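You operate a simulated robot arm through the tools that you are given. There is no shell and no other tool. Be economical: measure what you need, move in short steps, check, and stop when the job is done.

The job below is to be done with a simulated two-armed robot. You get a single attempt, and the scene is never put back.

## Task
On the top of the plank bench, fold the blue cloth in half, so that its two short edges meet.

The check looks at the end state, three seconds after you hand in, the way a careful person would. Anything else that was tipped, shoved, dropped, spilled or broken makes it a failure. Flat cloth is picked up by pressing the open fingertips on it (5 to 10 N) and closing them slowly along it; thin cloth reads only 2 to 8 mm in the jaws.

## Robot
Two 7-joint arms with two-finger parallel grippers on one trunk, on a base that drives. Base frame: it is fixed to the floor where the robot stands at the start and does not move with it; the origin is under the middle of the robot, x ahead of it, y to its left, z up; the surface under the hand at the start is at about z = 80. Readings come in cm, degrees, newtons and seconds.
The left shoulder is at the start at [13.2, 17.4, 103], the right one opposite. With the tool pointing down near the work surface each hand reaches from about 38 to 78 cm from the robot's upright axis, wherever it stands, measured 20 degrees to its own side. Places, roughly: top of the plank bench [50, 50, 80]. Payload 3.6 kg a hand.
The tool frame of a hand sits at the grasp point between the pads (the TCP): z along the fingers, y along the line on which they close. The tips reach 3 cm beyond it. The gripper opens to 11 cm. The fingers are 2 cm wide and 1 cm thick; the gripper's body (4.8 by 11.2 cm) begins 5.5 cm behind the TCP.
Orientation is that of the tool frame in the base frame, as a unit quaternion [w, x, y, z]. With the fingers straight down and closing along the base's y, the tool's x points along the base's -x, its y along +y and its z along -z.

## Interface
- The arms move only by the tool servo_tool. It takes "left_rows", "right_rows" or both (then of equal length, played together; a hand with none holds still); each is text: rows parted by semicolons, each of 7 numbers parted by spaces: the shift along the tool's x, y, z in cm, then the turn, a rotation vector about the tool's x, y, z in degrees, then the closure in counts, from 0 (fully open) to 255 (shut). In form: x y z wx wy wz fingers; .... A call has 1 to 20 rows; each row is the pose to reach, as a shift and turn from the pose commanded when the call began, along the tool's axes at that moment. A row lasts 0.2 s, in which the tool goes at most 5 cm and 8.6 degrees; a call with a longer step from one row to the next is refused whole, and so is a gripper value outside its range. Where a pose cannot be reached the arm comes as near as it can. A force on the tool above 40 N (or 10 N above the force at the start of the call, whichever is more), or a blocked arm, ends the call early, and 0.2 s more pass. Each finger travels about 15.3 cm/s and halts on what it meets, pressing with about 28 N; the grip force reading is that of the motor and also rises with nothing between the fingers. The clock runs only during rows and for 0.2 s after the last one: add rows that repeat a pose to give the fingers time. It gives the time, the measured TCP pose, the force on the tool (base axes), the opening and the grip force at its end, in the units of the frame above (readings bear some noise), with the torque about the TCP (base axes, N m) and any sound that the robot's microphone picked up.
- Cameras (640 x 400 px; columns grow to the right, rows downward): "scene" is now at [22.14, -0.39, 118.64]; the picture's right is [0.19, -0.98, -0.00], its down [-0.77, -0.15, -0.62] and it looks along [0.61, 0.12, -0.79] (base axes); focal length 214 px, centre (320, 200). "left" rides on the left gripper at [7.3, -1.7, -10.3] in its tool frame; the picture's right is [0.23, 0.97, 0.00], its down [-0.76, 0.18, -0.62] and it looks along [-0.61, 0.14, 0.78] (tool axes); focal length 222 px, centre (320, 200). "right" rides on the right gripper at [7.3, 1.7, -10.3] in its tool frame; the picture's right is [-0.23, 0.97, 0.00], its down [-0.76, -0.18, -0.62] and it looks along [-0.61, -0.14, 0.78] (tool axes); focal length 222 px, centre (320, 200). There is no depth. A picture from a camera that has moved, and an enlarged one, comes with that camera's place and axes in the base frame and with its lens. The place of the scene camera against the robot may be out by one fixed shift of up to 2.5 cm in any direction.
- snapshot(camera): a new picture of that camera. No time passes.
- lift_body(by): slides the trunk up (or, below 0, down) by that many cm; the arms and the scene camera ride with it, the base frame stays. It gives what a move gives, with no picture.
- steer(legs): drives the robot by 1 to 6 legs, each [ahead, left, turn to the left] in cm, cm and degrees, along the robot's own axes; the way and the turn of a leg run together, so that a leg with both is an arc; at most 150 cm and 180 degrees a leg. The arms and the cameras ride along, it lands a little off, and it stops where it bumps. It gives what a move gives.
- head_to(pan, tilt): turns the head with the scene camera to pan (to the left, within 86 degrees either way) and tilt (down, from -29 to 69), counted from straight ahead of the robot. It gives what a move gives.
- close_up(camera, box): a new picture of the part [left, top, right, bottom] of that camera's present view, enlarged. No time passes.
- hand_in(): hands the job in; it is judged then, once.

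Go step by step. Nothing tells you exact positions but the pictures and the camera data: compare them with the known pose of the tool, close in by small moves and look again before you grip or let go. The budget is 120 turns and 100 pictures, counting those below and the enlarged ones. Unless the task says otherwise, let go and move clear before handing in, and close with one line.

The tools are called after "Call:" as a command line: name --argument value ..., lists and objects as JSON in quotes. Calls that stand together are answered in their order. servo_tool: Moves the arms, as the interface text tells. Its arguments: {"type":"object","properties":{"left_rows":{"type":"string"},"right_rows":{"type":"string"}},"required":[]} The other tools are called the same way: lift_body (by) slides the trunk up or down; steer (legs) drives the base; head_to (pan, tilt) turns the head that bears the scene camera; snapshot (camera) takes a picture; close_up (camera, box) takes an enlarged picture of a part of a camera's view; hand_in () hands the job in.

At the start:

```text
t: 0.0
left_position: [43.52, 27.98, 101.48]
left_orientation: [0.0, -0.001, 1.0, 0.001]
left_contact_force: [-0.5, 1.1, 0.5]
left_moment: [-0.01, -0.01, 0.03]
left_width: 10.98
left_grip_force: 0.0
right_position: [44.13, -18.07, 98.53]
right_orientation: [-0.001, -0.001, 1.0, 0.0]
right_contact_force: [-0.7, -0.4, 0.1]
right_moment: [-0.03, 0.02, 0.02]
right_width: 10.97
right_grip_force: 0.1
trunk travel left (down, up): [-15.0, 61.3]
robot x, y, heading: [0.08, -0.14, 0.0]
head pan, tilt: [10.9, 51.8]
```

scene: 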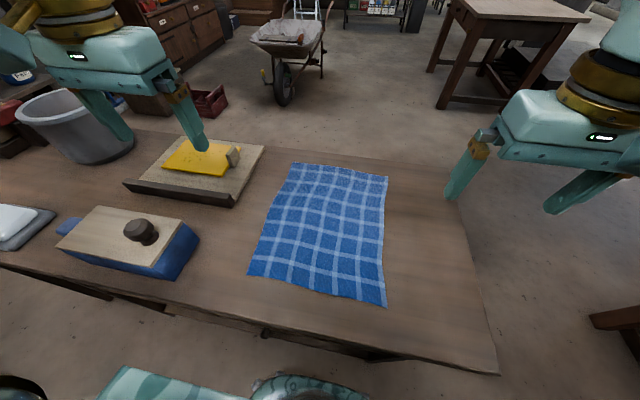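
right: 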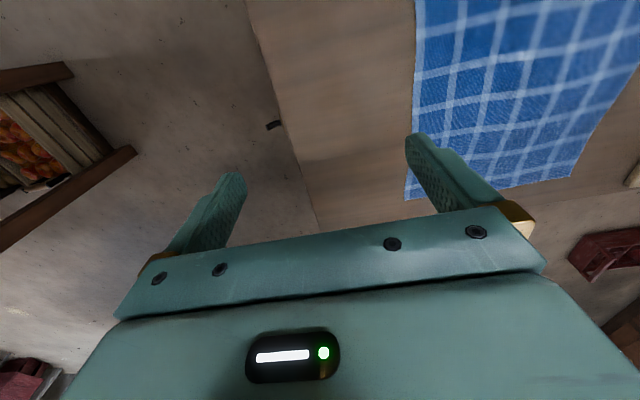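
left: 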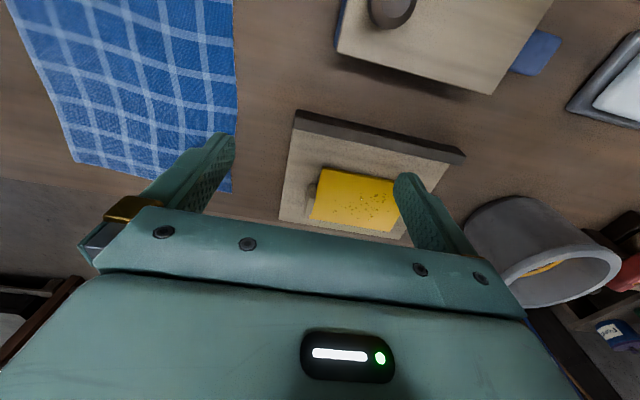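

I see the cloth lying with its long side along x: roughly x 32–62.5, y −8 to 16, so the short edges are the near and far ones. The near edge is a bit too close for the hands, so I'll back up 8 cm first and look again.

Call:
steer --legs '[[-8, 0, 0]]'

Call:
snapshot --camera "scene"

```text
t: 1.1
left_position: [35.43, 28.04, 101.51]
left_orientation: [0.001, -0.001, 1.0, 0.0]
left_contact_force: [-0.4, 0.2, 0.7]
left_moment: [0.0, -0.03, 0.02]
left_width: 10.98
left_grip_force: 0.0
right_position: [35.92, -17.91, 98.56]
right_orientation: [0.0, 0.0, 1.0, 0.0]
right_contact_force: [-0.6, 0.1, 0.5]
right_moment: [0.0, 0.0, 0.01]
right_width: 11.0
right_grip_force: 0.0
trunk travel left (down, up): [-15.0, 61.3]
robot x, y, heading: [-7.99, -0.36, 0.3]
head pan, tilt: [10.9, 51.8]
```

```text
96 pictures are left
camera scene: at [14.07, -0.36, 118.67], right [0.19, -0.98, 0.0], down [-0.77, -0.15, -0.62], along [0.61, 0.12, -0.79], focal length 214 px, centre (320, 200)
```

scene: 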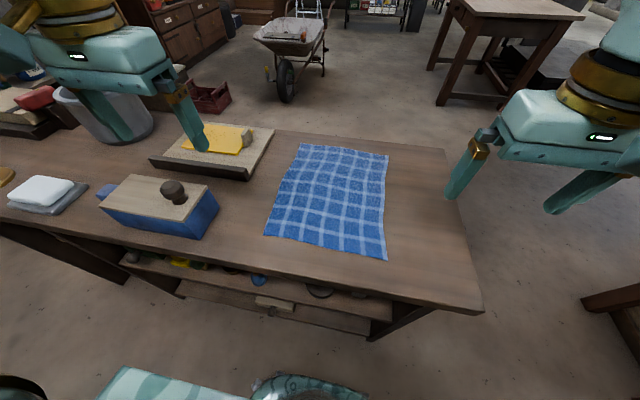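

The base moved back cleanly. I'll bring both hands above the far corners at height, with the fingers part closed, and check with the wrist cameras.

Call:
servo_tool --left_rows "-3.1 -2.5 1.1 0 0 0 60;-6.2 -5 2.2 0 0 0 120;-9.3 -7.5 3.3 0 0 0 180;-12.4 -10 4.4 0 0 0 185;-15.5 -12.5 5.5 0 0 0 185;-18.6 -15 6.5 0 0 0 185;-18.6 -15 6.5 0 0 0 185" --right_rows "-3 2.1 0.6 0 0 0 60;-6 4.3 1.2 0 0 0 120;-9 6.4 1.8 0 0 0 180;-12 8.6 2.4 0 0 0 185;-15 10.7 3 0 0 0 185;-18.1 12.9 3.5 0 0 0 185;-18.1 12.9 3.5 0 0 0 185"

Call:
snapshot --camera "left"

Call:
snapshot --camera "right"

```text
t: 2.6
left_position: [54.15, 13.03, 94.92]
left_orientation: [0.0, 0.0, 1.0, 0.0]
left_contact_force: [0.0, 0.2, -0.7]
left_moment: [-0.02, -0.02, 0.01]
left_width: 3.03
left_grip_force: 0.1
right_position: [54.1, -5.07, 95.05]
right_orientation: [0.001, -0.002, 1.0, 0.0]
right_contact_force: [-0.7, -0.1, 0.5]
right_moment: [0.02, 0.0, 0.04]
right_width: 3.0
right_grip_force: 0.1
trunk travel left (down, up): [-15.0, 61.3]
robot x, y, heading: [-7.94, 0.45, 0.3]
head pan, tilt: [10.9, 51.8]
```

```text
95 pictures are left
camera left: at [46.99, 11.3, 105.31], right [-0.23, 0.97, 0.0], down [0.76, 0.18, 0.62], along [0.61, 0.14, -0.78], focal length 222 px, centre (320, 200)
```

left: 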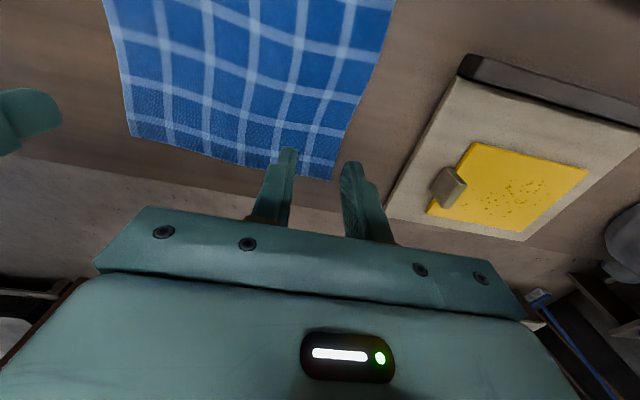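

```text
94 pictures are left
camera right: at [46.86, -3.34, 105.4], right [0.22, 0.97, 0.0], down [0.76, -0.18, 0.62], along [0.61, -0.14, -0.78], focal length 222 px, centre (320, 200)
```

right: 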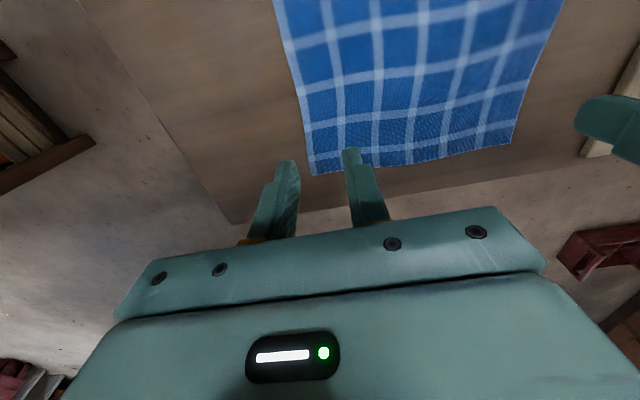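

The far edge measures from about (62.4, −8) to (63.3, 16.8). I'll lower both hands to about 1.5 cm above the cloth just inside the corners.

Call:
servo_tool --left_rows "-2.6 0.3 2 0 0 0 185;-5.2 0.6 4 0 0 0 185;-7.85 0.95 6.5 0 0 0 185;-7.85 0.95 9 0 0 0 185;-7.85 0.95 10.4 0 0 0 185;-7.85 0.95 10.4 0 0 0 185" --right_rows "-2.4 0 2 0 0 0 185;-4.8 0 4 0 0 0 185;-7.1 -0.1 6.5 0 0 0 185;-7.1 -0.1 9 0 0 0 185;-7.1 -0.1 10.5 0 0 0 185;-7.1 -0.1 10.5 0 0 0 185"

Call:
snapshot --camera "left"

Call:
snapshot --camera "right"

Call:
snapshot --camera "scene"

```text
t: 4.0
left_position: [62.09, 14.05, 84.55]
left_orientation: [0.001, -0.002, 1.0, -0.001]
left_contact_force: [0.3, -0.8, 0.4]
left_moment: [0.02, 0.0, 0.01]
left_width: 3.05
left_grip_force: 0.0
right_position: [60.75, -5.73, 85.18]
right_orientation: [0.002, -0.001, 1.0, 0.0]
right_contact_force: [0.4, 0.6, 0.0]
right_moment: [0.02, -0.02, -0.01]
right_width: 3.03
right_grip_force: 0.0
right hand out of reach, approached as far as the arm can: row 3, 4, 5, 6
trunk travel left (down, up): [-15.0, 61.3]
robot x, y, heading: [-8.14, 0.0, 0.5]
head pan, tilt: [10.9, 51.8]
```

```text
93 pictures are left
camera left: at [54.75, 12.56, 94.92], right [-0.23, 0.97, 0.0], down [0.76, 0.18, 0.62], along [0.61, 0.14, -0.78], focal length 222 px, centre (320, 200)
```

left: 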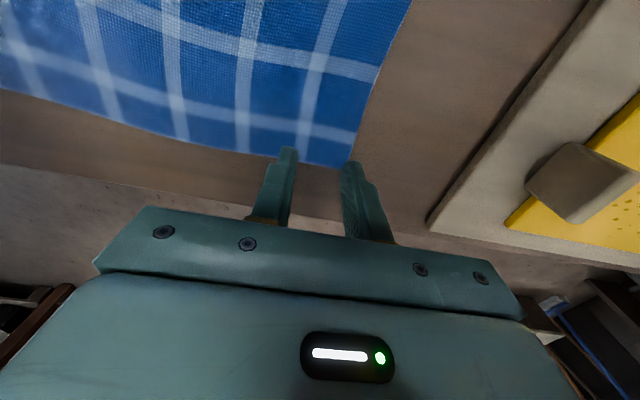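

```text
92 pictures are left
camera right: at [53.34, -4.12, 95.33], right [0.23, 0.97, 0.0], down [0.76, -0.18, 0.62], along [0.61, -0.14, -0.78], focal length 222 px, centre (320, 200)
```

right: 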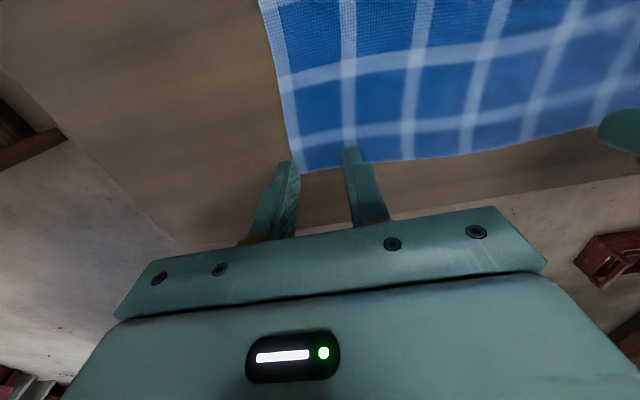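

```text
91 pictures are left
camera scene: at [14.14, -0.26, 118.66], right [0.19, -0.98, 0.0], down [-0.77, -0.15, -0.62], along [0.61, 0.12, -0.79], focal length 214 px, centre (320, 200)
```

scene: 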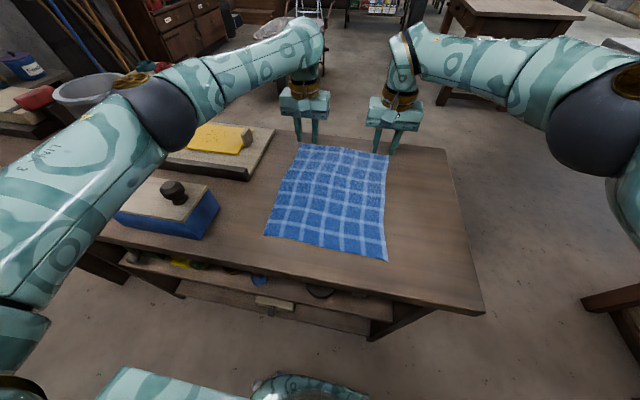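

The right arm is at the edge of its reach. I'll drive forward 4 cm and re-read the poses.

Call:
steer --legs '[[4, 0, 0]]'

```text
t: 4.9
left_position: [65.87, 14.2, 84.84]
left_orientation: [0.001, -0.002, 1.0, 0.0]
left_contact_force: [-0.5, 0.4, 0.0]
left_moment: [-0.05, 0.01, 0.02]
left_width: 3.05
left_grip_force: 0.1
right_position: [64.56, -5.78, 85.21]
right_orientation: [0.003, -0.001, 1.0, 0.001]
right_contact_force: [-0.6, -0.4, 1.1]
right_moment: [0.01, 0.0, -0.02]
right_width: 3.04
right_grip_force: 0.0
trunk travel left (down, up): [-15.0, 61.3]
robot x, y, heading: [-3.93, -0.06, 0.2]
head pan, tilt: [10.9, 51.8]
```

Now I'll shift both hands back over the corners, still just above the cloth.

Call:
servo_tool --left_rows "2 -0.4 0 0 0 0 185;4.07 -0.9 0.3 0 0 0 185;4.07 -0.9 0.3 0 0 0 185" --right_rows "1.7 0.3 0 0 0 0 185;3.4 0.6 0.7 0 0 0 185;3.4 0.6 0.7 0 0 0 185"

Call:
snapshot --camera "left"

Call:
snapshot --camera "right"

```text
t: 5.7
left_position: [61.93, 13.29, 84.3]
left_orientation: [0.001, -0.002, 1.0, 0.001]
left_contact_force: [-0.5, 0.5, 0.6]
left_moment: [-0.02, 0.0, 0.0]
left_width: 3.04
left_grip_force: 0.2
right_position: [61.1, -5.25, 84.21]
right_orientation: [0.002, -0.001, 1.0, 0.0]
right_contact_force: [0.0, -0.4, -0.3]
right_moment: [0.01, 0.03, -0.01]
right_width: 3.03
right_grip_force: 0.1
trunk travel left (down, up): [-15.0, 61.3]
robot x, y, heading: [-4.1, -0.32, 0.0]
head pan, tilt: [10.9, 51.8]
```

```text
90 pictures are left
camera left: at [54.65, 11.54, 94.67], right [-0.23, 0.97, 0.0], down [0.76, 0.18, 0.62], along [0.61, 0.14, -0.78], focal length 222 px, centre (320, 200)
```

left: 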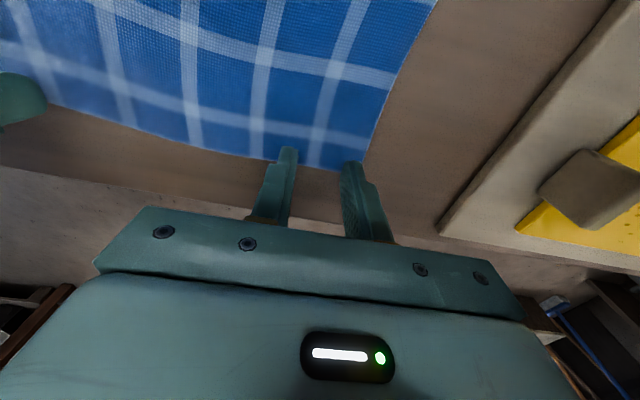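

```text
89 pictures are left
camera right: at [53.91, -3.61, 94.66], right [0.23, 0.97, 0.0], down [0.76, -0.18, 0.63], along [0.61, -0.14, -0.78], focal length 222 px, centre (320, 200)
```

right: 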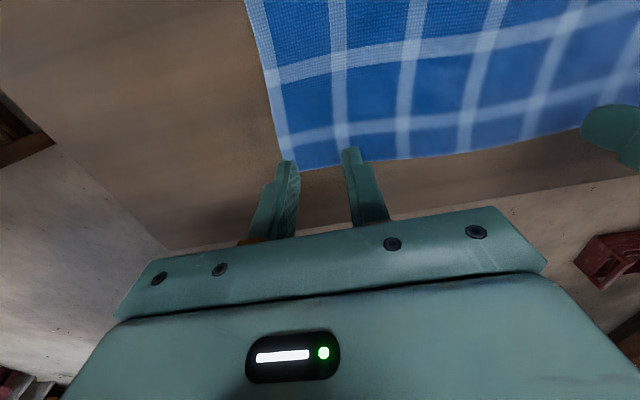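

Both hands straddle the corners nicely; I'll nudge inward slightly and lower gently to contact.

Call:
servo_tool --left_rows "0.5 0 0 0 0 0 185;0.5 0 0.6 0 0 0 185;0.5 0 1 0 0 0 185;0.5 0 1.3 0 0 0 185;0.5 0 1.3 0 0 0 185" --right_rows "0.4 0.5 0 0 0 0 185;0.4 0.5 0.6 0 0 0 185;0.4 0.5 1 0 0 0 185;0.4 0.5 1.2 0 0 0 185;0.4 0.5 1.2 0 0 0 185"

```text
t: 6.9
left_position: [61.42, 13.25, 83.14]
left_orientation: [0.003, -0.002, 1.0, -0.001]
left_contact_force: [-0.8, -0.9, 9.9]
left_moment: [0.15, -0.02, 0.05]
left_width: 3.02
left_grip_force: 0.1
right_position: [60.73, -4.78, 83.21]
right_orientation: [0.002, -0.001, 1.0, 0.001]
right_contact_force: [-1.2, 0.8, 0.6]
right_moment: [0.01, 0.02, 0.0]
right_width: 3.01
right_grip_force: 0.0
trunk travel left (down, up): [-15.0, 61.3]
robot x, y, heading: [-3.75, 0.13, -0.0]
head pan, tilt: [10.9, 51.8]
```

Left is pressing with about 10 N; right isn't touching yet, so I'll lower it a little more.

Call:
servo_tool --left_rows "0 0 -0.03 0 0 0 185;0 0 -0.03 0 0 0 185" --right_rows "0 0 0.1 0 0 0 185;0 0 0.15 0 0 0 185"

```text
t: 7.5
left_position: [61.46, 13.3, 83.2]
left_orientation: [0.002, -0.002, 1.0, -0.001]
left_contact_force: [2.8, 0.7, 11.4]
left_moment: [0.06, -0.11, -0.01]
left_width: 3.02
left_grip_force: 0.1
right_position: [60.8, -4.76, 83.16]
right_orientation: [0.003, -0.001, 1.0, -0.001]
right_contact_force: [-0.7, -0.2, 6.7]
right_moment: [-0.12, 0.03, 0.0]
right_width: 3.03
right_grip_force: 0.1
trunk travel left (down, up): [-15.0, 61.3]
robot x, y, heading: [-4.39, 0.4, -0.0]
head pan, tilt: [10.9, 51.8]
```

Both press within range. Now closing both grippers slowly along the cloth.

Call:
servo_tool --left_rows "0 0 0 0 0 0 190;0 0 0 0 0 0 195;0 0 0 0 0 0 200;0 0 0 0 0 0 205;0 0 0 0 0 0 210;0 0 0 0 0 0 215;0 0 0 0 0 0 220;0 0 0 0 0 0 225;0 0 0 0 0 0 230;0 0 0 0 0 0 235;0 0 0 0 0 0 240;0 0 0 0 0 0 245;0 0 0 0 0 0 250;0 0 0 0 0 0 255;0 0 0 0 0 0 255;0 0 0 0 0 0 255" --right_rows "0 0 0 0 0 0 190;0 0 0 0 0 0 195;0 0 0 0 0 0 200;0 0 0 0 0 0 205;0 0 0 0 0 0 210;0 0 0 0 0 0 215;0 0 0 0 0 0 220;0 0 0 0 0 0 225;0 0 0 0 0 0 230;0 0 0 0 0 0 235;0 0 0 0 0 0 240;0 0 0 0 0 0 245;0 0 0 0 0 0 250;0 0 0 0 0 0 255;0 0 0 0 0 0 255;0 0 0 0 0 0 255"

Call:
snapshot --camera "left"

Call:
snapshot --camera "right"

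```text
t: 10.9
left_position: [61.34, 13.31, 83.12]
left_orientation: [0.002, -0.002, 1.0, -0.001]
left_contact_force: [-0.2, -5.2, 10.2]
left_moment: [-0.11, -0.01, -0.02]
left_width: 0.21
left_grip_force: 28.0
right_position: [60.75, -4.73, 83.2]
right_orientation: [0.003, -0.002, 1.0, -0.001]
right_contact_force: [-0.3, 6.8, 10.8]
right_moment: [0.14, -0.01, 0.03]
right_width: 0.19
right_grip_force: 28.3
trunk travel left (down, up): [-15.0, 61.3]
robot x, y, heading: [-3.89, -0.15, 0.1]
head pan, tilt: [10.9, 51.8]
```

```text
88 pictures are left
camera left: at [54.05, 11.57, 93.48], right [-0.23, 0.97, 0.0], down [0.76, 0.18, 0.63], along [0.61, 0.14, -0.78], focal length 222 px, centre (320, 200)
```

left: 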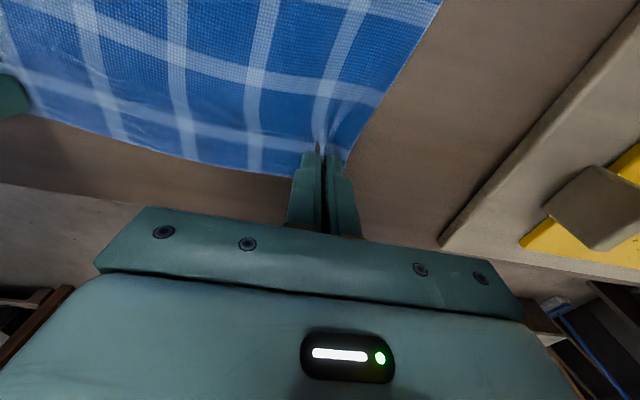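

```text
87 pictures are left
camera right: at [53.39, -3.05, 93.49], right [0.22, 0.97, 0.0], down [0.76, -0.18, 0.63], along [0.61, -0.14, -0.78], focal length 222 px, centre (320, 200)
```

right: 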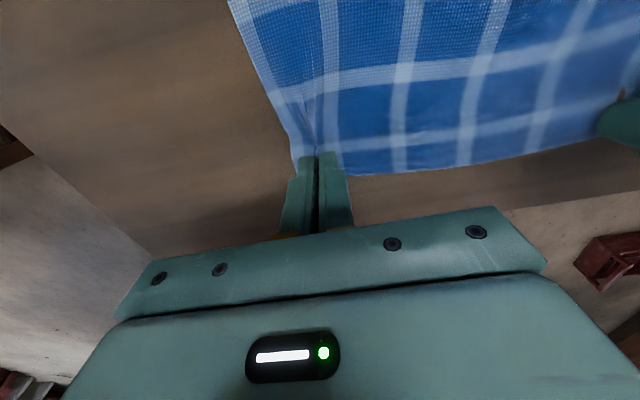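

Both jaws read 2 mm and the cloth is bunched between them. I'll lift a few centimetres and check that it comes along.

Call:
servo_tool --left_rows "0.2 0 -1 0 0 0 255;0.4 0 -2 0 0 0 255;0.8 0 -3 0 0 0 255;1.2 0 -4 0 0 0 255;1.2 0 -4 0 0 0 255" --right_rows "0.2 0 -1 0 0 0 255;0.4 0 -2 0 0 0 255;0.8 0 -3 0 0 0 255;1.2 0 -4 0 0 0 255;1.2 0 -4 0 0 0 255"

Call:
snapshot --camera "scene"

Call:
snapshot --camera "left"

Call:
snapshot --camera "right"

```text
t: 12.1
left_position: [60.21, 13.31, 87.11]
left_orientation: [0.001, -0.003, 1.0, 0.0]
left_contact_force: [-0.3, -6.6, -0.6]
left_moment: [-0.21, 0.01, 0.0]
left_width: 0.22
left_grip_force: 28.0
right_position: [59.6, -4.75, 87.04]
right_orientation: [0.001, -0.001, 1.0, 0.0]
right_contact_force: [-0.2, 5.7, -0.7]
right_moment: [0.2, 0.02, 0.03]
right_width: 0.16
right_grip_force: 27.6
trunk travel left (down, up): [-15.0, 61.3]
robot x, y, heading: [-4.02, 0.13, -0.1]
head pan, tilt: [10.9, 51.8]
```

```text
86 pictures are left
camera scene: at [18.25, -0.34, 118.62], right [0.19, -0.98, 0.0], down [-0.77, -0.15, -0.62], along [0.61, 0.12, -0.79], focal length 214 px, centre (320, 200)
```

scene: 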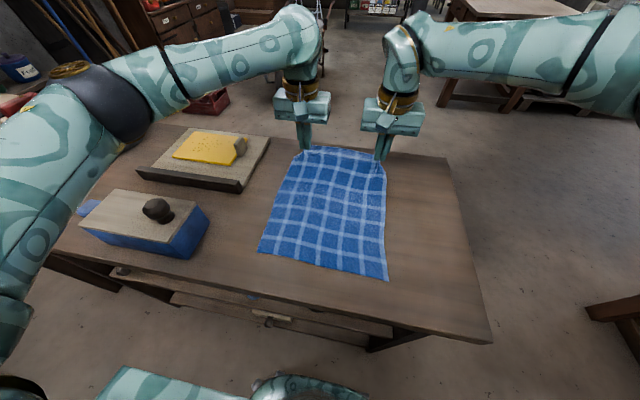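

```text
85 pictures are left
camera left: at [52.92, 11.53, 97.45], right [-0.23, 0.97, 0.0], down [0.76, 0.18, 0.62], along [0.61, 0.14, -0.78], focal length 222 px, centre (320, 200)
```

left: 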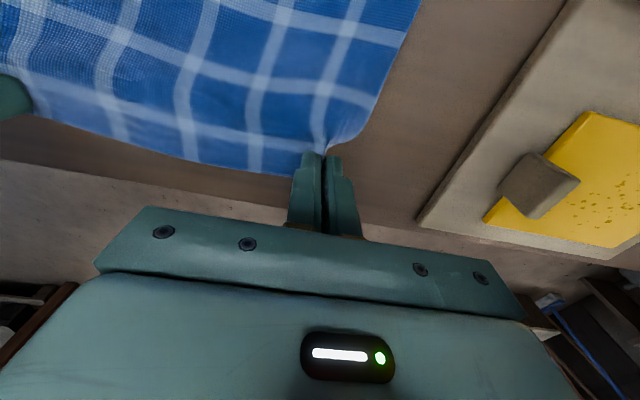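

```text
84 pictures are left
camera right: at [52.34, -3.05, 97.37], right [0.23, 0.97, 0.0], down [0.76, -0.18, 0.62], along [0.61, -0.14, -0.78], focal length 222 px, centre (320, 200)
```

right: 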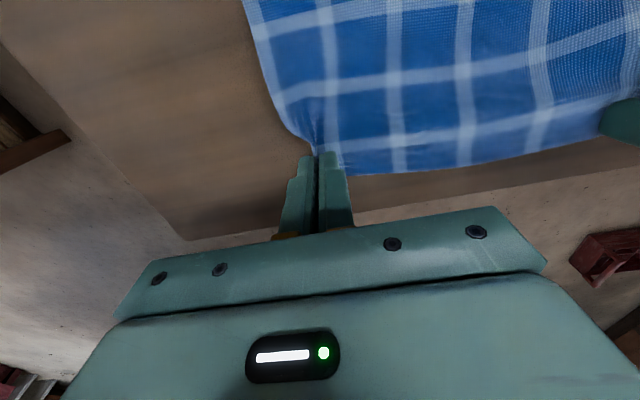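

The cloth is held on both sides. I'll carry the edge back and up while tilting the hands 50° (fingers pointing forward, palm behind), so the corners won't stay curled when released; then I'll use a base move for more room.

Call:
servo_tool --left_rows "1.3 0 -0.7 0 -6 0 255;2.6 0 -1.4 0 -12 0 255;3.9 0 -2.1 0 -19 0 255;5.1 0 -2.8 0 -26 0 255;6.4 0 -3.5 0 -33 0 255;7.7 0 -4.1 0 -40 0 255;8.9 0 -4.6 0 -46 0 255;8.9 0 -4.6 0 -50 0 255;8.9 0 -4.6 0 -50 0 255" --right_rows "1.3 0 -0.7 0 -6 0 255;2.6 0 -1.4 0 -12 0 255;3.9 0 -2.1 0 -19 0 255;5.1 0 -2.8 0 -26 0 255;6.4 0 -3.5 0 -33 0 255;7.7 0 -4.1 0 -40 0 255;8.9 0 -4.6 0 -46 0 255;8.9 0 -4.6 0 -50 0 255;8.9 0 -4.6 0 -50 0 255"

Call:
snapshot --camera "scene"

```text
t: 14.1
left_position: [51.19, 13.19, 91.72]
left_orientation: [0.424, -0.002, 0.905, 0.001]
left_contact_force: [-0.1, -6.9, 1.3]
left_moment: [-0.13, 0.01, -0.23]
left_width: 0.22
left_grip_force: 28.1
right_position: [50.77, -4.7, 91.6]
right_orientation: [0.424, 0.0, 0.906, 0.0]
right_contact_force: [0.0, 7.5, 0.6]
right_moment: [0.14, 0.02, 0.2]
right_width: 0.19
right_grip_force: 28.0
trunk travel left (down, up): [-15.0, 61.3]
robot x, y, heading: [-3.81, -0.22, 0.1]
head pan, tilt: [10.9, 51.8]
```

```text
83 pictures are left
camera scene: at [18.2, -0.34, 118.64], right [0.19, -0.98, 0.0], down [-0.77, -0.15, -0.62], along [0.61, 0.12, -0.79], focal length 214 px, centre (320, 200)
```

scene: 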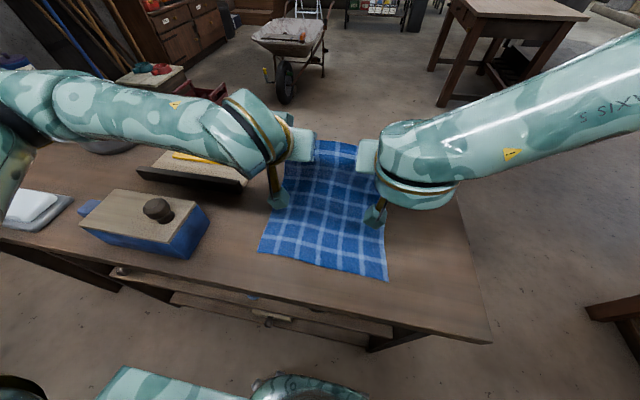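

The cloth is lifting and folding over. Now I back the base by 13 cm, carrying the edge toward the near edge.

Call:
steer --legs '[[-12, 0, 0]]'

Call:
snapshot --camera "scene"

Call:
snapshot --camera "left"

```text
t: 15.4
left_position: [38.81, 13.07, 91.76]
left_orientation: [0.424, -0.001, 0.905, 0.0]
left_contact_force: [-0.1, -7.0, 0.8]
left_moment: [-0.13, -0.01, -0.19]
left_width: 0.17
left_grip_force: 27.8
right_position: [38.38, -4.77, 91.64]
right_orientation: [0.424, 0.0, 0.906, 0.0]
right_contact_force: [0.6, 7.9, -0.3]
right_moment: [0.11, -0.02, 0.15]
right_width: 0.18
right_grip_force: 27.9
trunk travel left (down, up): [-15.0, 61.3]
robot x, y, heading: [-16.04, -0.23, 0.1]
head pan, tilt: [10.9, 51.8]
```

```text
82 pictures are left
camera scene: at [5.81, -0.39, 118.67], right [0.19, -0.98, 0.0], down [-0.77, -0.15, -0.62], along [0.61, 0.12, -0.79], focal length 214 px, centre (320, 200)
```

scene: 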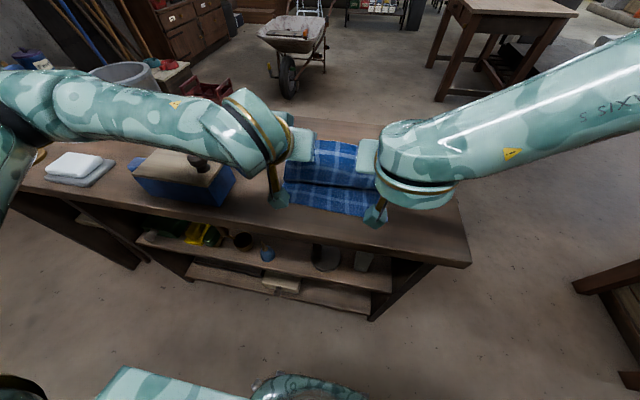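

```text
81 pictures are left
camera left: at [26.34, 11.47, 92.84], right [-0.15, 0.97, -0.18], down [0.01, 0.18, 0.98], along [0.99, 0.14, -0.03], focal length 222 px, centre (320, 200)
```

left: 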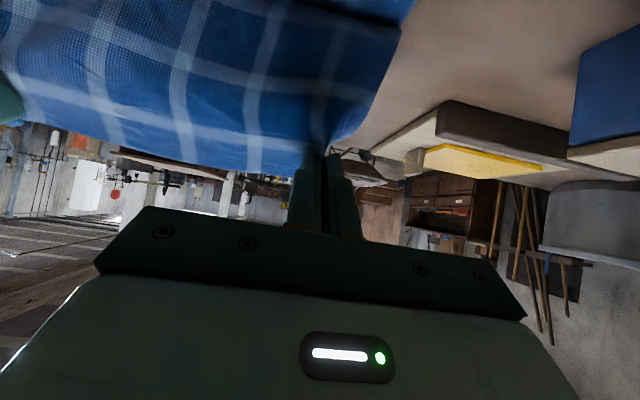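

The fold is forming and the bottom layer has stayed put. Now lowering the edge toward the near edge, stopping about 2 cm above.

Call:
servo_tool --left_rows "1.9 0 0.15 0 0 0 255;3.8 0 0.3 0 0 0 255;5.8 0 0.45 0 0 0 255;7.72 0 0.6 0 0 0 255;7.72 0 0.6 0 0 0 255" --right_rows "1.9 0 0.1 0 0 0 255;3.9 0 0.2 0 0 0 255;5.9 0 0.35 0 0 0 255;7.85 0 0.45 0 0 0 255;7.85 0 0.45 0 0 0 255"

Call:
snapshot --camera "scene"

Call:
snapshot --camera "right"

```text
t: 16.6
left_position: [34.51, 13.21, 85.51]
left_orientation: [0.424, -0.002, 0.906, 0.001]
left_contact_force: [0.9, -5.4, 0.7]
left_moment: [-0.09, -0.03, -0.08]
left_width: 0.2
left_grip_force: 27.3
right_position: [33.72, -4.82, 85.35]
right_orientation: [0.424, -0.002, 0.906, 0.001]
right_contact_force: [-0.6, 4.2, 0.3]
right_moment: [0.08, 0.02, 0.12]
right_width: 0.15
right_grip_force: 27.6
trunk travel left (down, up): [-15.0, 61.3]
robot x, y, heading: [-16.37, -0.22, 0.2]
head pan, tilt: [10.9, 51.8]
```

```text
80 pictures are left
camera scene: at [5.94, -0.4, 118.64], right [0.19, -0.98, 0.0], down [-0.77, -0.15, -0.62], along [0.61, 0.12, -0.79], focal length 214 px, centre (320, 200)
```

scene: 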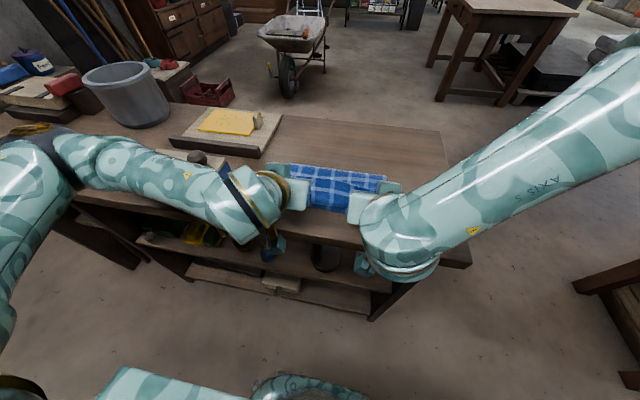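

```text
79 pictures are left
camera right: at [21.19, -3.1, 86.4], right [0.14, 0.97, 0.17], down [0.01, -0.18, 0.98], along [0.99, -0.14, -0.04], focal length 222 px, centre (320, 200)
```

right: 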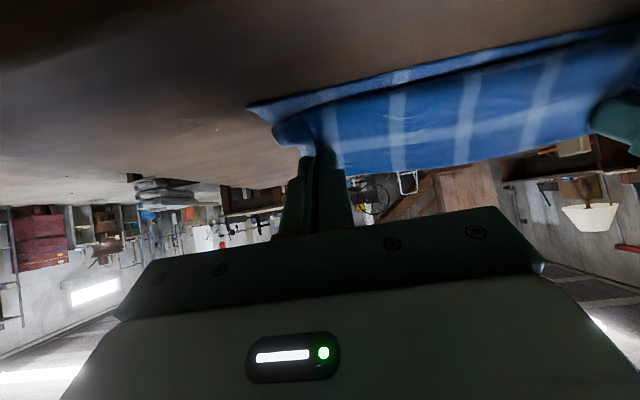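

Clearances look fine and the top layer lies over the bottom one. I'll lower the last 2 cm slowly.

Call:
servo_tool --left_rows "0.75 0 0.2 0 0 0 255;1.5 0 0.4 0 0 0 255;2.25 0 0.58 0 0 0 255;2.25 0 0.58 0 0 0 255" --right_rows "0.7 0 0.2 0 0 0 255;1.35 0 0.4 0 0 0 255;2.0 0 0.64 0 0 0 255;2.0 0 0.64 0 0 0 255"

Call:
snapshot --camera "right"

Call:
snapshot --camera "left"

Call:
snapshot --camera "scene"

```text
t: 17.6
left_position: [33.55, 13.08, 83.37]
left_orientation: [0.423, -0.002, 0.906, 0.001]
left_contact_force: [1.1, -4.5, 0.3]
left_moment: [-0.1, 0.01, -0.1]
left_width: 0.2
left_grip_force: 28.5
right_position: [32.96, -4.68, 83.24]
right_orientation: [0.424, 0.001, 0.906, -0.001]
right_contact_force: [0.0, 5.2, -0.3]
right_moment: [0.07, 0.02, 0.14]
right_width: 0.17
right_grip_force: 27.4
trunk travel left (down, up): [-15.0, 61.3]
robot x, y, heading: [-16.4, 0.23, 0.5]
head pan, tilt: [10.9, 51.8]
```

```text
78 pictures are left
camera right: at [20.37, -3.09, 84.42], right [0.14, 0.97, 0.17], down [0.01, -0.18, 0.98], along [0.99, -0.14, -0.03], focal length 222 px, centre (320, 200)
```

right: 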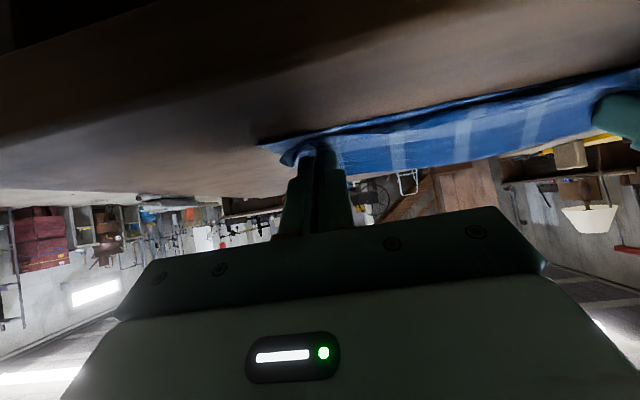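

```text
77 pictures are left
camera left: at [20.92, 11.42, 84.4], right [-0.15, 0.97, -0.18], down [0.01, 0.18, 0.98], along [0.99, 0.14, -0.04], focal length 222 px, centre (320, 200)
```

left: 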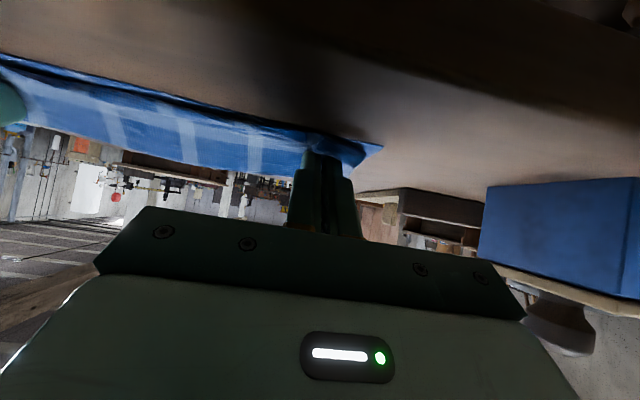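

```text
76 pictures are left
camera scene: at [5.94, -0.39, 118.64], right [0.19, -0.98, 0.0], down [-0.77, -0.15, -0.62], along [0.61, 0.12, -0.79], focal length 214 px, centre (320, 200)
```

scene: 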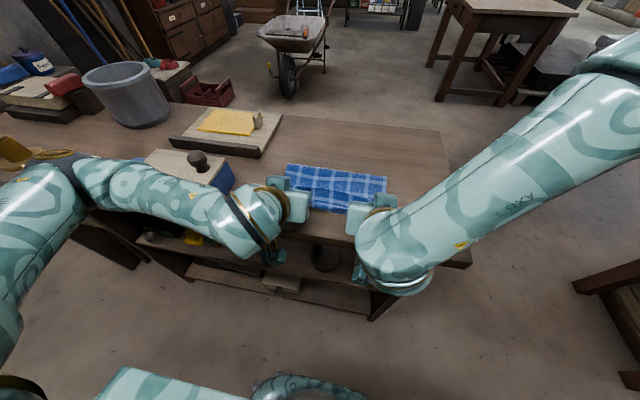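

The edge is now about at the bottom's near edge and the tips are nearly touching. I'll lower a touch more and open slowly so the gathered cloth spreads back out.

Call:
servo_tool --left_rows "0.23 0 0.19 0 0 0 255;0.23 0 0.19 0 0 0 245;0.23 0 0.19 0 0 0 237;0.23 0 0.19 0 0 0 229;0.23 0 0.19 0 0 0 221;0.23 0 0.19 0 0 0 213;0.23 0 0.19 0 0 0 205;0.23 0 0.19 0 0 0 197;0.23 0 0.19 0 0 0 190;0.23 0 0.19 0 0 0 190" --right_rows "0.23 0 0.19 0 0 0 255;0.23 0 0.19 0 0 0 245;0.23 0 0.19 0 0 0 237;0.23 0 0.19 0 0 0 229;0.23 0 0.19 0 0 0 221;0.23 0 0.19 0 0 0 213;0.23 0 0.19 0 0 0 205;0.23 0 0.19 0 0 0 197;0.23 0 0.19 0 0 0 190;0.23 0 0.19 0 0 0 190"

Call:
snapshot --camera "right"

Call:
snapshot --camera "left"

```text
t: 19.8
left_position: [33.38, 13.2, 83.09]
left_orientation: [0.423, -0.002, 0.906, 0.0]
left_contact_force: [0.6, 0.6, 0.2]
left_moment: [0.0, 0.0, 0.01]
left_width: 2.79
left_grip_force: 0.0
right_position: [32.95, -4.69, 83.08]
right_orientation: [0.425, 0.0, 0.905, -0.001]
right_contact_force: [-0.2, 0.3, -0.1]
right_moment: [0.02, 0.01, -0.03]
right_width: 2.8
right_grip_force: 0.1
trunk travel left (down, up): [-15.0, 61.3]
robot x, y, heading: [-15.89, -0.37, -0.1]
head pan, tilt: [10.9, 51.8]
```

```text
75 pictures are left
camera right: at [20.39, -3.07, 84.16], right [0.14, 0.97, 0.17], down [0.01, -0.18, 0.98], along [0.99, -0.14, -0.04], focal length 222 px, centre (320, 200)
```

right: 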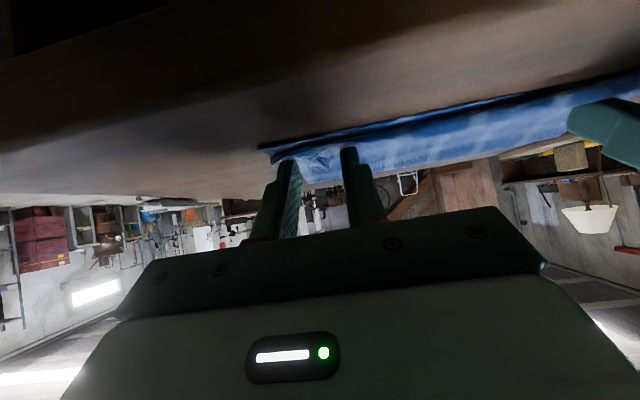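

```text
74 pictures are left
camera left: at [20.94, 11.39, 84.13], right [-0.15, 0.97, -0.17], down [0.01, 0.18, 0.98], along [0.99, 0.14, -0.04], focal length 222 px, centre (320, 200)
```

left: 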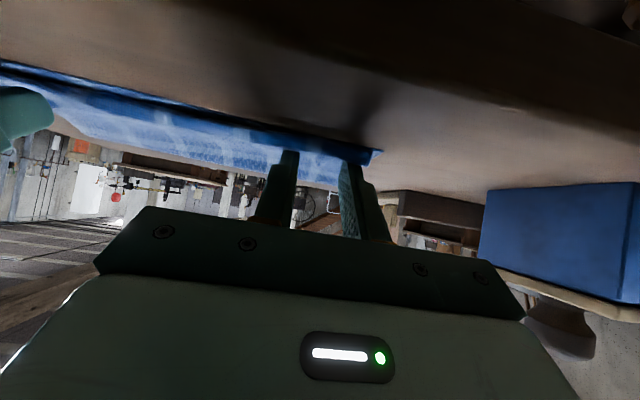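

Released without residual force. I'll withdraw both hands along the fingers, back and up, and look.

Call:
servo_tool --left_rows "0 0 -1.5 0 0 0 190;0 0 -3.5 0 0 0 190;-1 0 -6 0 0 0 190;-3 0 -9 0 0 0 190;-6 0 -11 0 0 0 190;-9 0 -12 0 0 0 190;-12 0 -12 0 0 0 190" --right_rows "0 0 -1.5 0 0 0 190;0 0 -3.5 0 0 0 190;-1 0 -6 0 0 0 190;-3 0 -9 0 0 0 190;-6 0 -11 0 0 0 190;-9 0 -12 0 0 0 190;-12 0 -12 0 0 0 190"

Call:
snapshot --camera "scene"

Call:
close_up --camera "scene" --box '[240, 130, 430, 250]'

```text
t: 21.4
left_position: [31.96, 13.14, 100.04]
left_orientation: [0.424, -0.002, 0.906, 0.001]
left_contact_force: [0.0, 0.5, -0.5]
left_moment: [0.02, 0.02, 0.0]
left_width: 2.79
left_grip_force: 0.1
left hand out of reach, approached as far as the arm can: row 2, 3, 4, 5, 6
right_position: [31.43, -4.86, 100.14]
right_orientation: [0.424, 0.0, 0.906, -0.001]
right_contact_force: [0.2, 0.7, -0.1]
right_moment: [0.03, 0.01, 0.02]
right_width: 2.78
right_grip_force: 0.0
trunk travel left (down, up): [-15.0, 61.3]
robot x, y, heading: [-16.29, -0.15, 0.3]
head pan, tilt: [10.9, 51.8]
```

```text
73 pictures are left
camera scene: at [5.91, -0.41, 118.64], right [0.19, -0.98, 0.0], down [-0.77, -0.15, -0.62], along [0.61, 0.12, -0.79], focal length 214 px, centre (320, 200)
```

scene: 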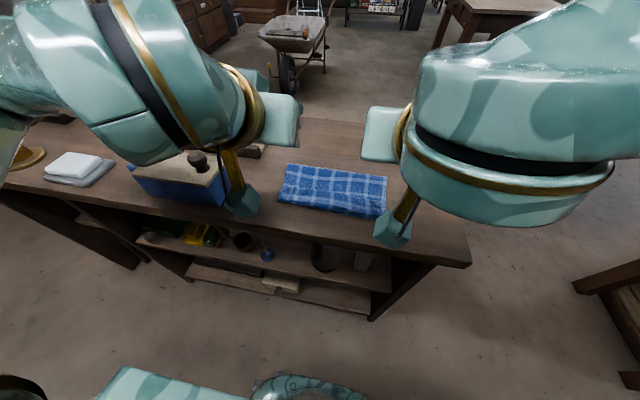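

```text
3.33 times, centred on (335, 190) of scene
camera zoom: at [5.91, -0.41, 118.64], right [0.19, -0.98, 0.0], down [-0.77, -0.15, -0.62], along [0.61, 0.12, -0.79], focal length 715 px, centre (270, 233)
```

zoom: 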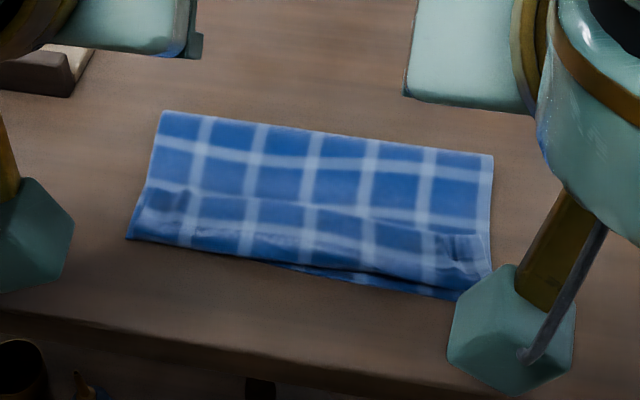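

The cloth is folded, but the front edge looks slightly curled. I'll straighten the right hand and view it from above, moving the left hand aside.

Call:
servo_tool --left_rows "-1 1.5 0 0 8 0 190;-2 3 0 0 16 0 190;-3 4.5 0 0 24 0 190;-4 6 0 0 32 0 190;-5 7.5 0 0 40 0 190;-5 9 0 0 48 0 190;-5 10 0 0 50 0 190" --right_rows "-1 0 0 0 8 0 190;-2 0 0 0 16 0 190;-3 0 0 0 24 0 190;-4 0 0 0 32 0 190;-5 0 0 0 40 0 190;-5 0 0 0 48 0 190;-5 0 0 0 50 0 190"

Call:
snapshot --camera "right"

Call:
snapshot --camera "left"

```text
t: 23.0
left_position: [35.31, 23.05, 103.67]
left_orientation: [0.001, -0.001, 1.0, -0.001]
left_contact_force: [-0.6, 0.8, 0.5]
left_moment: [0.0, 0.0, 0.02]
left_width: 2.8
left_grip_force: 0.0
right_position: [34.6, -4.76, 103.88]
right_orientation: [0.0, 0.0, 1.0, 0.002]
right_contact_force: [0.5, -0.2, 0.0]
right_moment: [0.0, -0.02, 0.01]
right_width: 2.79
right_grip_force: 0.2
trunk travel left (down, up): [-15.0, 61.3]
robot x, y, heading: [-16.29, -0.01, 0.2]
head pan, tilt: [10.9, 51.8]
```

```text
71 pictures are left
camera right: at [27.33, -3.13, 114.2], right [0.23, 0.97, 0.0], down [0.76, -0.18, 0.62], along [0.61, -0.14, -0.78], focal length 222 px, centre (320, 200)
```

right: 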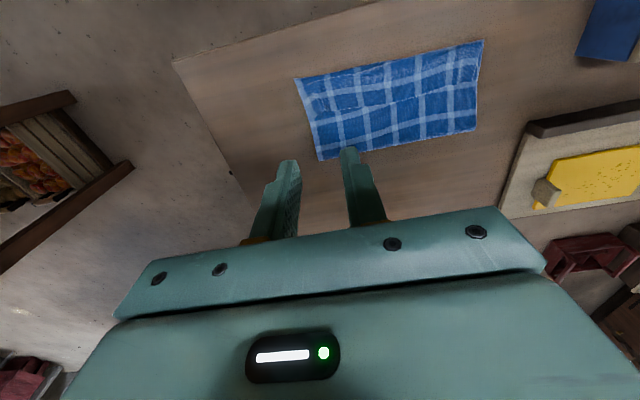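

```text
70 pictures are left
camera left: at [27.97, 21.47, 114.03], right [-0.23, 0.97, 0.0], down [0.76, 0.18, 0.62], along [0.61, 0.14, -0.78], focal length 222 px, centre (320, 200)
```

left: 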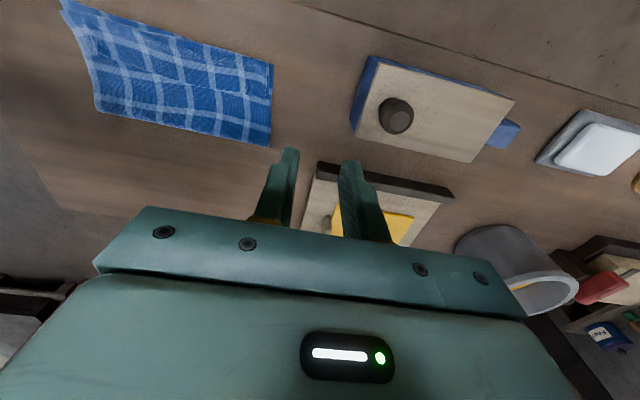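

Call:
close_up --camera "right" --box '[280, 30, 500, 168]'

Call:
close_up --camera "left" --box '[50, 0, 290, 150]'

Call:
close_up --camera "scene" --box '[270, 150, 400, 230]'

```text
2.90 times, centred on (390, 99) of right
camera zoom: at [27.33, -3.13, 114.2], right [0.23, 0.97, 0.0], down [0.76, -0.18, 0.62], along [0.61, -0.14, -0.78], focal length 644 px, centre (117, 493)
```

zoom: 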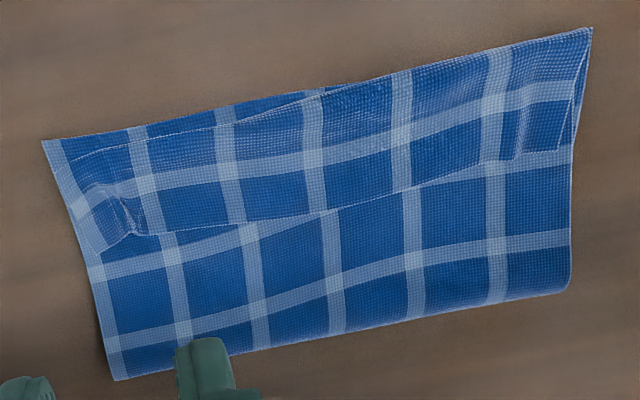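

```text
2.67 times, centred on (170, 75) of left
camera zoom: at [27.97, 21.47, 114.03], right [-0.23, 0.97, 0.0], down [0.76, 0.18, 0.62], along [0.61, 0.14, -0.78], focal length 592 px, centre (720, 533)
```

zoom: 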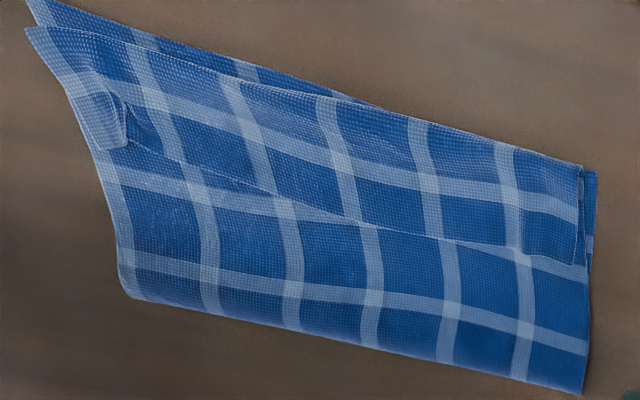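

```text
4.92 times, centred on (335, 190) of scene
camera zoom: at [5.93, -0.38, 118.64], right [0.19, -0.98, 0.0], down [-0.77, -0.15, -0.62], along [0.61, 0.12, -0.79], focal length 1056 px, centre (246, 249)
```

zoom: 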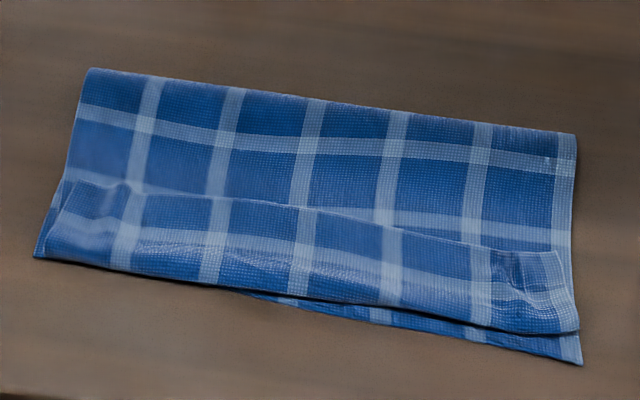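

The top layer's free edge has flipped back on itself: a 5 cm flap at x≈33.5–38.6, with the far fold at x≈45.5. I'll regrip the flap's edge near both corners, with the hands tilted the other way so there's more turn available, and redo the fold. First I hover over it.

Call:
servo_tool --left_rows "-0.6 -2 2 0 5 0 185;-1.2 -4 5 0 10 0 185;-1.8 -6 8 0 15 0 185;-2.4 -8 11 0 20 0 185;-2.9 -10 14 0 25 0 185;-2.9 -10 16.7 0 25 0 185;-2.9 -10 16.7 0 25 0 185" --right_rows "-0.5 0 2 0 5 0 185;-1 0 5 0 10 0 185;-1.6 0 8 0 15 0 185;-2.2 0.2 11 0 20 0 185;-2.7 0.2 14 0 25 0 185;-2.7 0.2 16.9 0 25 0 185;-2.7 0.2 16.9 0 25 0 185"

Call:
snapshot --camera "left"

Call:
snapshot --camera "right"

```text
t: 24.6
left_position: [38.36, 13.05, 86.84]
left_orientation: [-0.216, -0.001, 0.976, 0.0]
left_contact_force: [-0.1, -0.1, 1.0]
left_moment: [0.03, 0.01, -0.01]
left_width: 3.03
left_grip_force: 0.1
left hand out of reach, approached as far as the arm can: row 5
right_position: [37.34, -4.51, 86.69]
right_orientation: [-0.216, -0.001, 0.976, 0.0]
right_contact_force: [-0.3, 0.1, -0.9]
right_moment: [0.02, 0.01, 0.01]
right_width: 3.03
right_grip_force: 0.1
trunk travel left (down, up): [-15.0, 61.3]
robot x, y, heading: [-16.2, 0.09, 0.3]
head pan, tilt: [10.9, 51.8]
```

```text
66 pictures are left
camera left: at [36.07, 11.46, 99.41], right [-0.21, 0.97, 0.1], down [0.95, 0.18, 0.24], along [0.22, 0.14, -0.97], focal length 222 px, centre (320, 200)
```

left: 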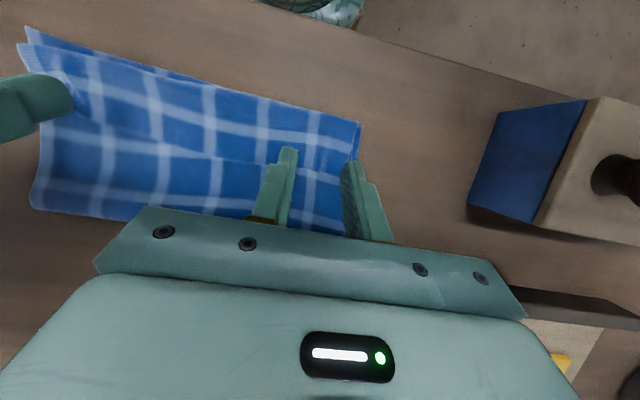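

```text
65 pictures are left
camera right: at [35.08, -2.91, 99.17], right [0.2, 0.97, -0.1], down [0.95, -0.18, 0.24], along [0.22, -0.14, -0.96], focal length 222 px, centre (320, 200)
```

right: 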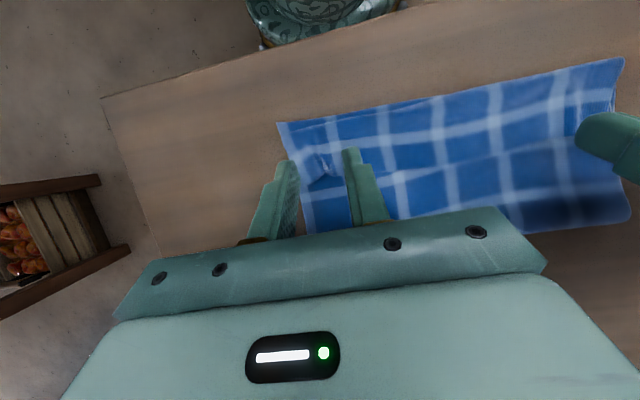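

Call:
close_up --camera "left" --box '[220, 90, 400, 240]'

Call:
close_up --camera "right" --box '[260, 90, 440, 240]'

```text
2.67 times, centred on (310, 165) of left
camera zoom: at [36.07, 11.46, 99.41], right [-0.21, 0.97, 0.1], down [0.95, 0.18, 0.24], along [0.22, 0.14, -0.97], focal length 592 px, centre (347, 293)
```

zoom: 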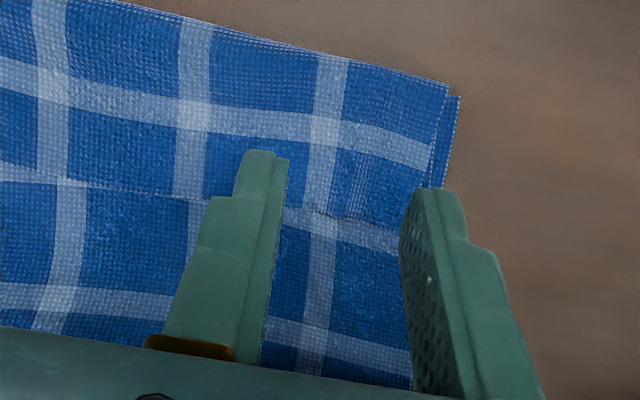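

```text
2.67 times, centred on (350, 165) of right
camera zoom: at [35.08, -2.91, 99.17], right [0.2, 0.97, -0.1], down [0.95, -0.18, 0.24], along [0.22, -0.14, -0.96], focal length 592 px, centre (240, 293)
```

zoom: 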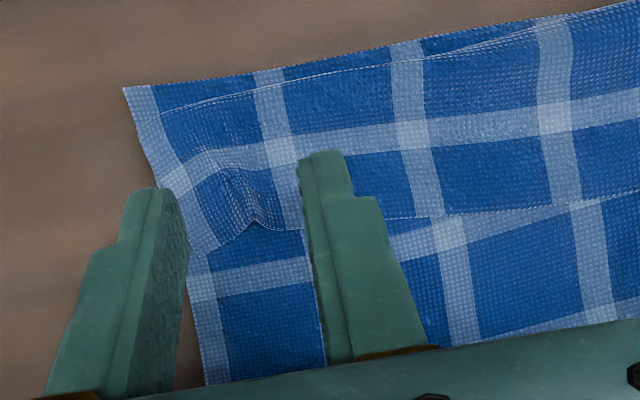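

Flap edge is at x≈37.9 (left) and 37.4 (right), between the fingers. Lowering to just above contact.

Call:
servo_tool --left_rows "-0.26 0 1.07 0 0 0 185;-0.52 0 2.1 0 0 0 185;-0.79 0 3.22 0 0 0 185;-0.79 0 3.22 0 0 0 185" --right_rows "-0.35 0 1 0 0 0 185;-0.7 0 2 0 0 0 185;-1.04 0 2.94 0 0 0 185;-1.04 0 2.94 0 0 0 185"

Call:
close_up --camera "left" --box '[220, 90, 400, 240]'

Call:
close_up --camera "right" --box '[240, 90, 420, 240]'

```text
t: 25.6
left_position: [37.72, 13.13, 83.79]
left_orientation: [-0.216, -0.001, 0.976, 0.0]
left_contact_force: [-0.1, -0.5, 0.7]
left_moment: [0.02, 0.03, -0.03]
left_width: 3.04
left_grip_force: 0.2
right_position: [37.15, -4.65, 83.78]
right_orientation: [-0.214, -0.001, 0.977, 0.0]
right_contact_force: [-0.1, -0.4, -0.1]
right_moment: [0.02, -0.02, 0.01]
right_width: 3.03
right_grip_force: 0.1
trunk travel left (down, up): [-15.0, 61.3]
robot x, y, heading: [-16.27, -0.13, 0.1]
head pan, tilt: [10.9, 51.8]
```

```text
2.67 times, centred on (310, 165) of left
camera zoom: at [35.37, 11.46, 96.23], right [-0.21, 0.97, 0.1], down [0.95, 0.18, 0.24], along [0.22, 0.14, -0.96], focal length 592 px, centre (347, 293)
```

zoom: 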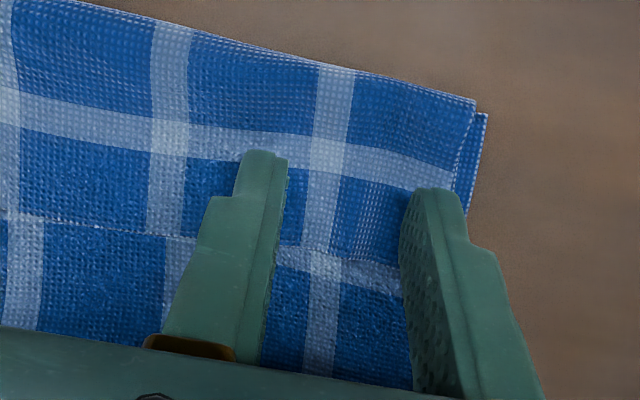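

```text
2.67 times, centred on (330, 165) of right
camera zoom: at [34.83, -3.04, 96.24], right [0.2, 0.97, -0.1], down [0.95, -0.18, 0.25], along [0.22, -0.14, -0.96], focal length 592 px, centre (293, 293)
```

zoom: 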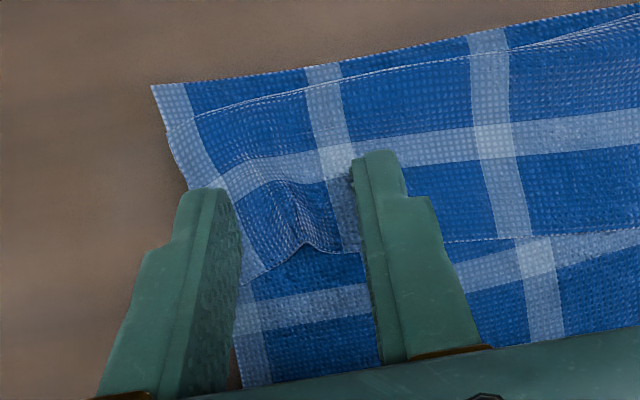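

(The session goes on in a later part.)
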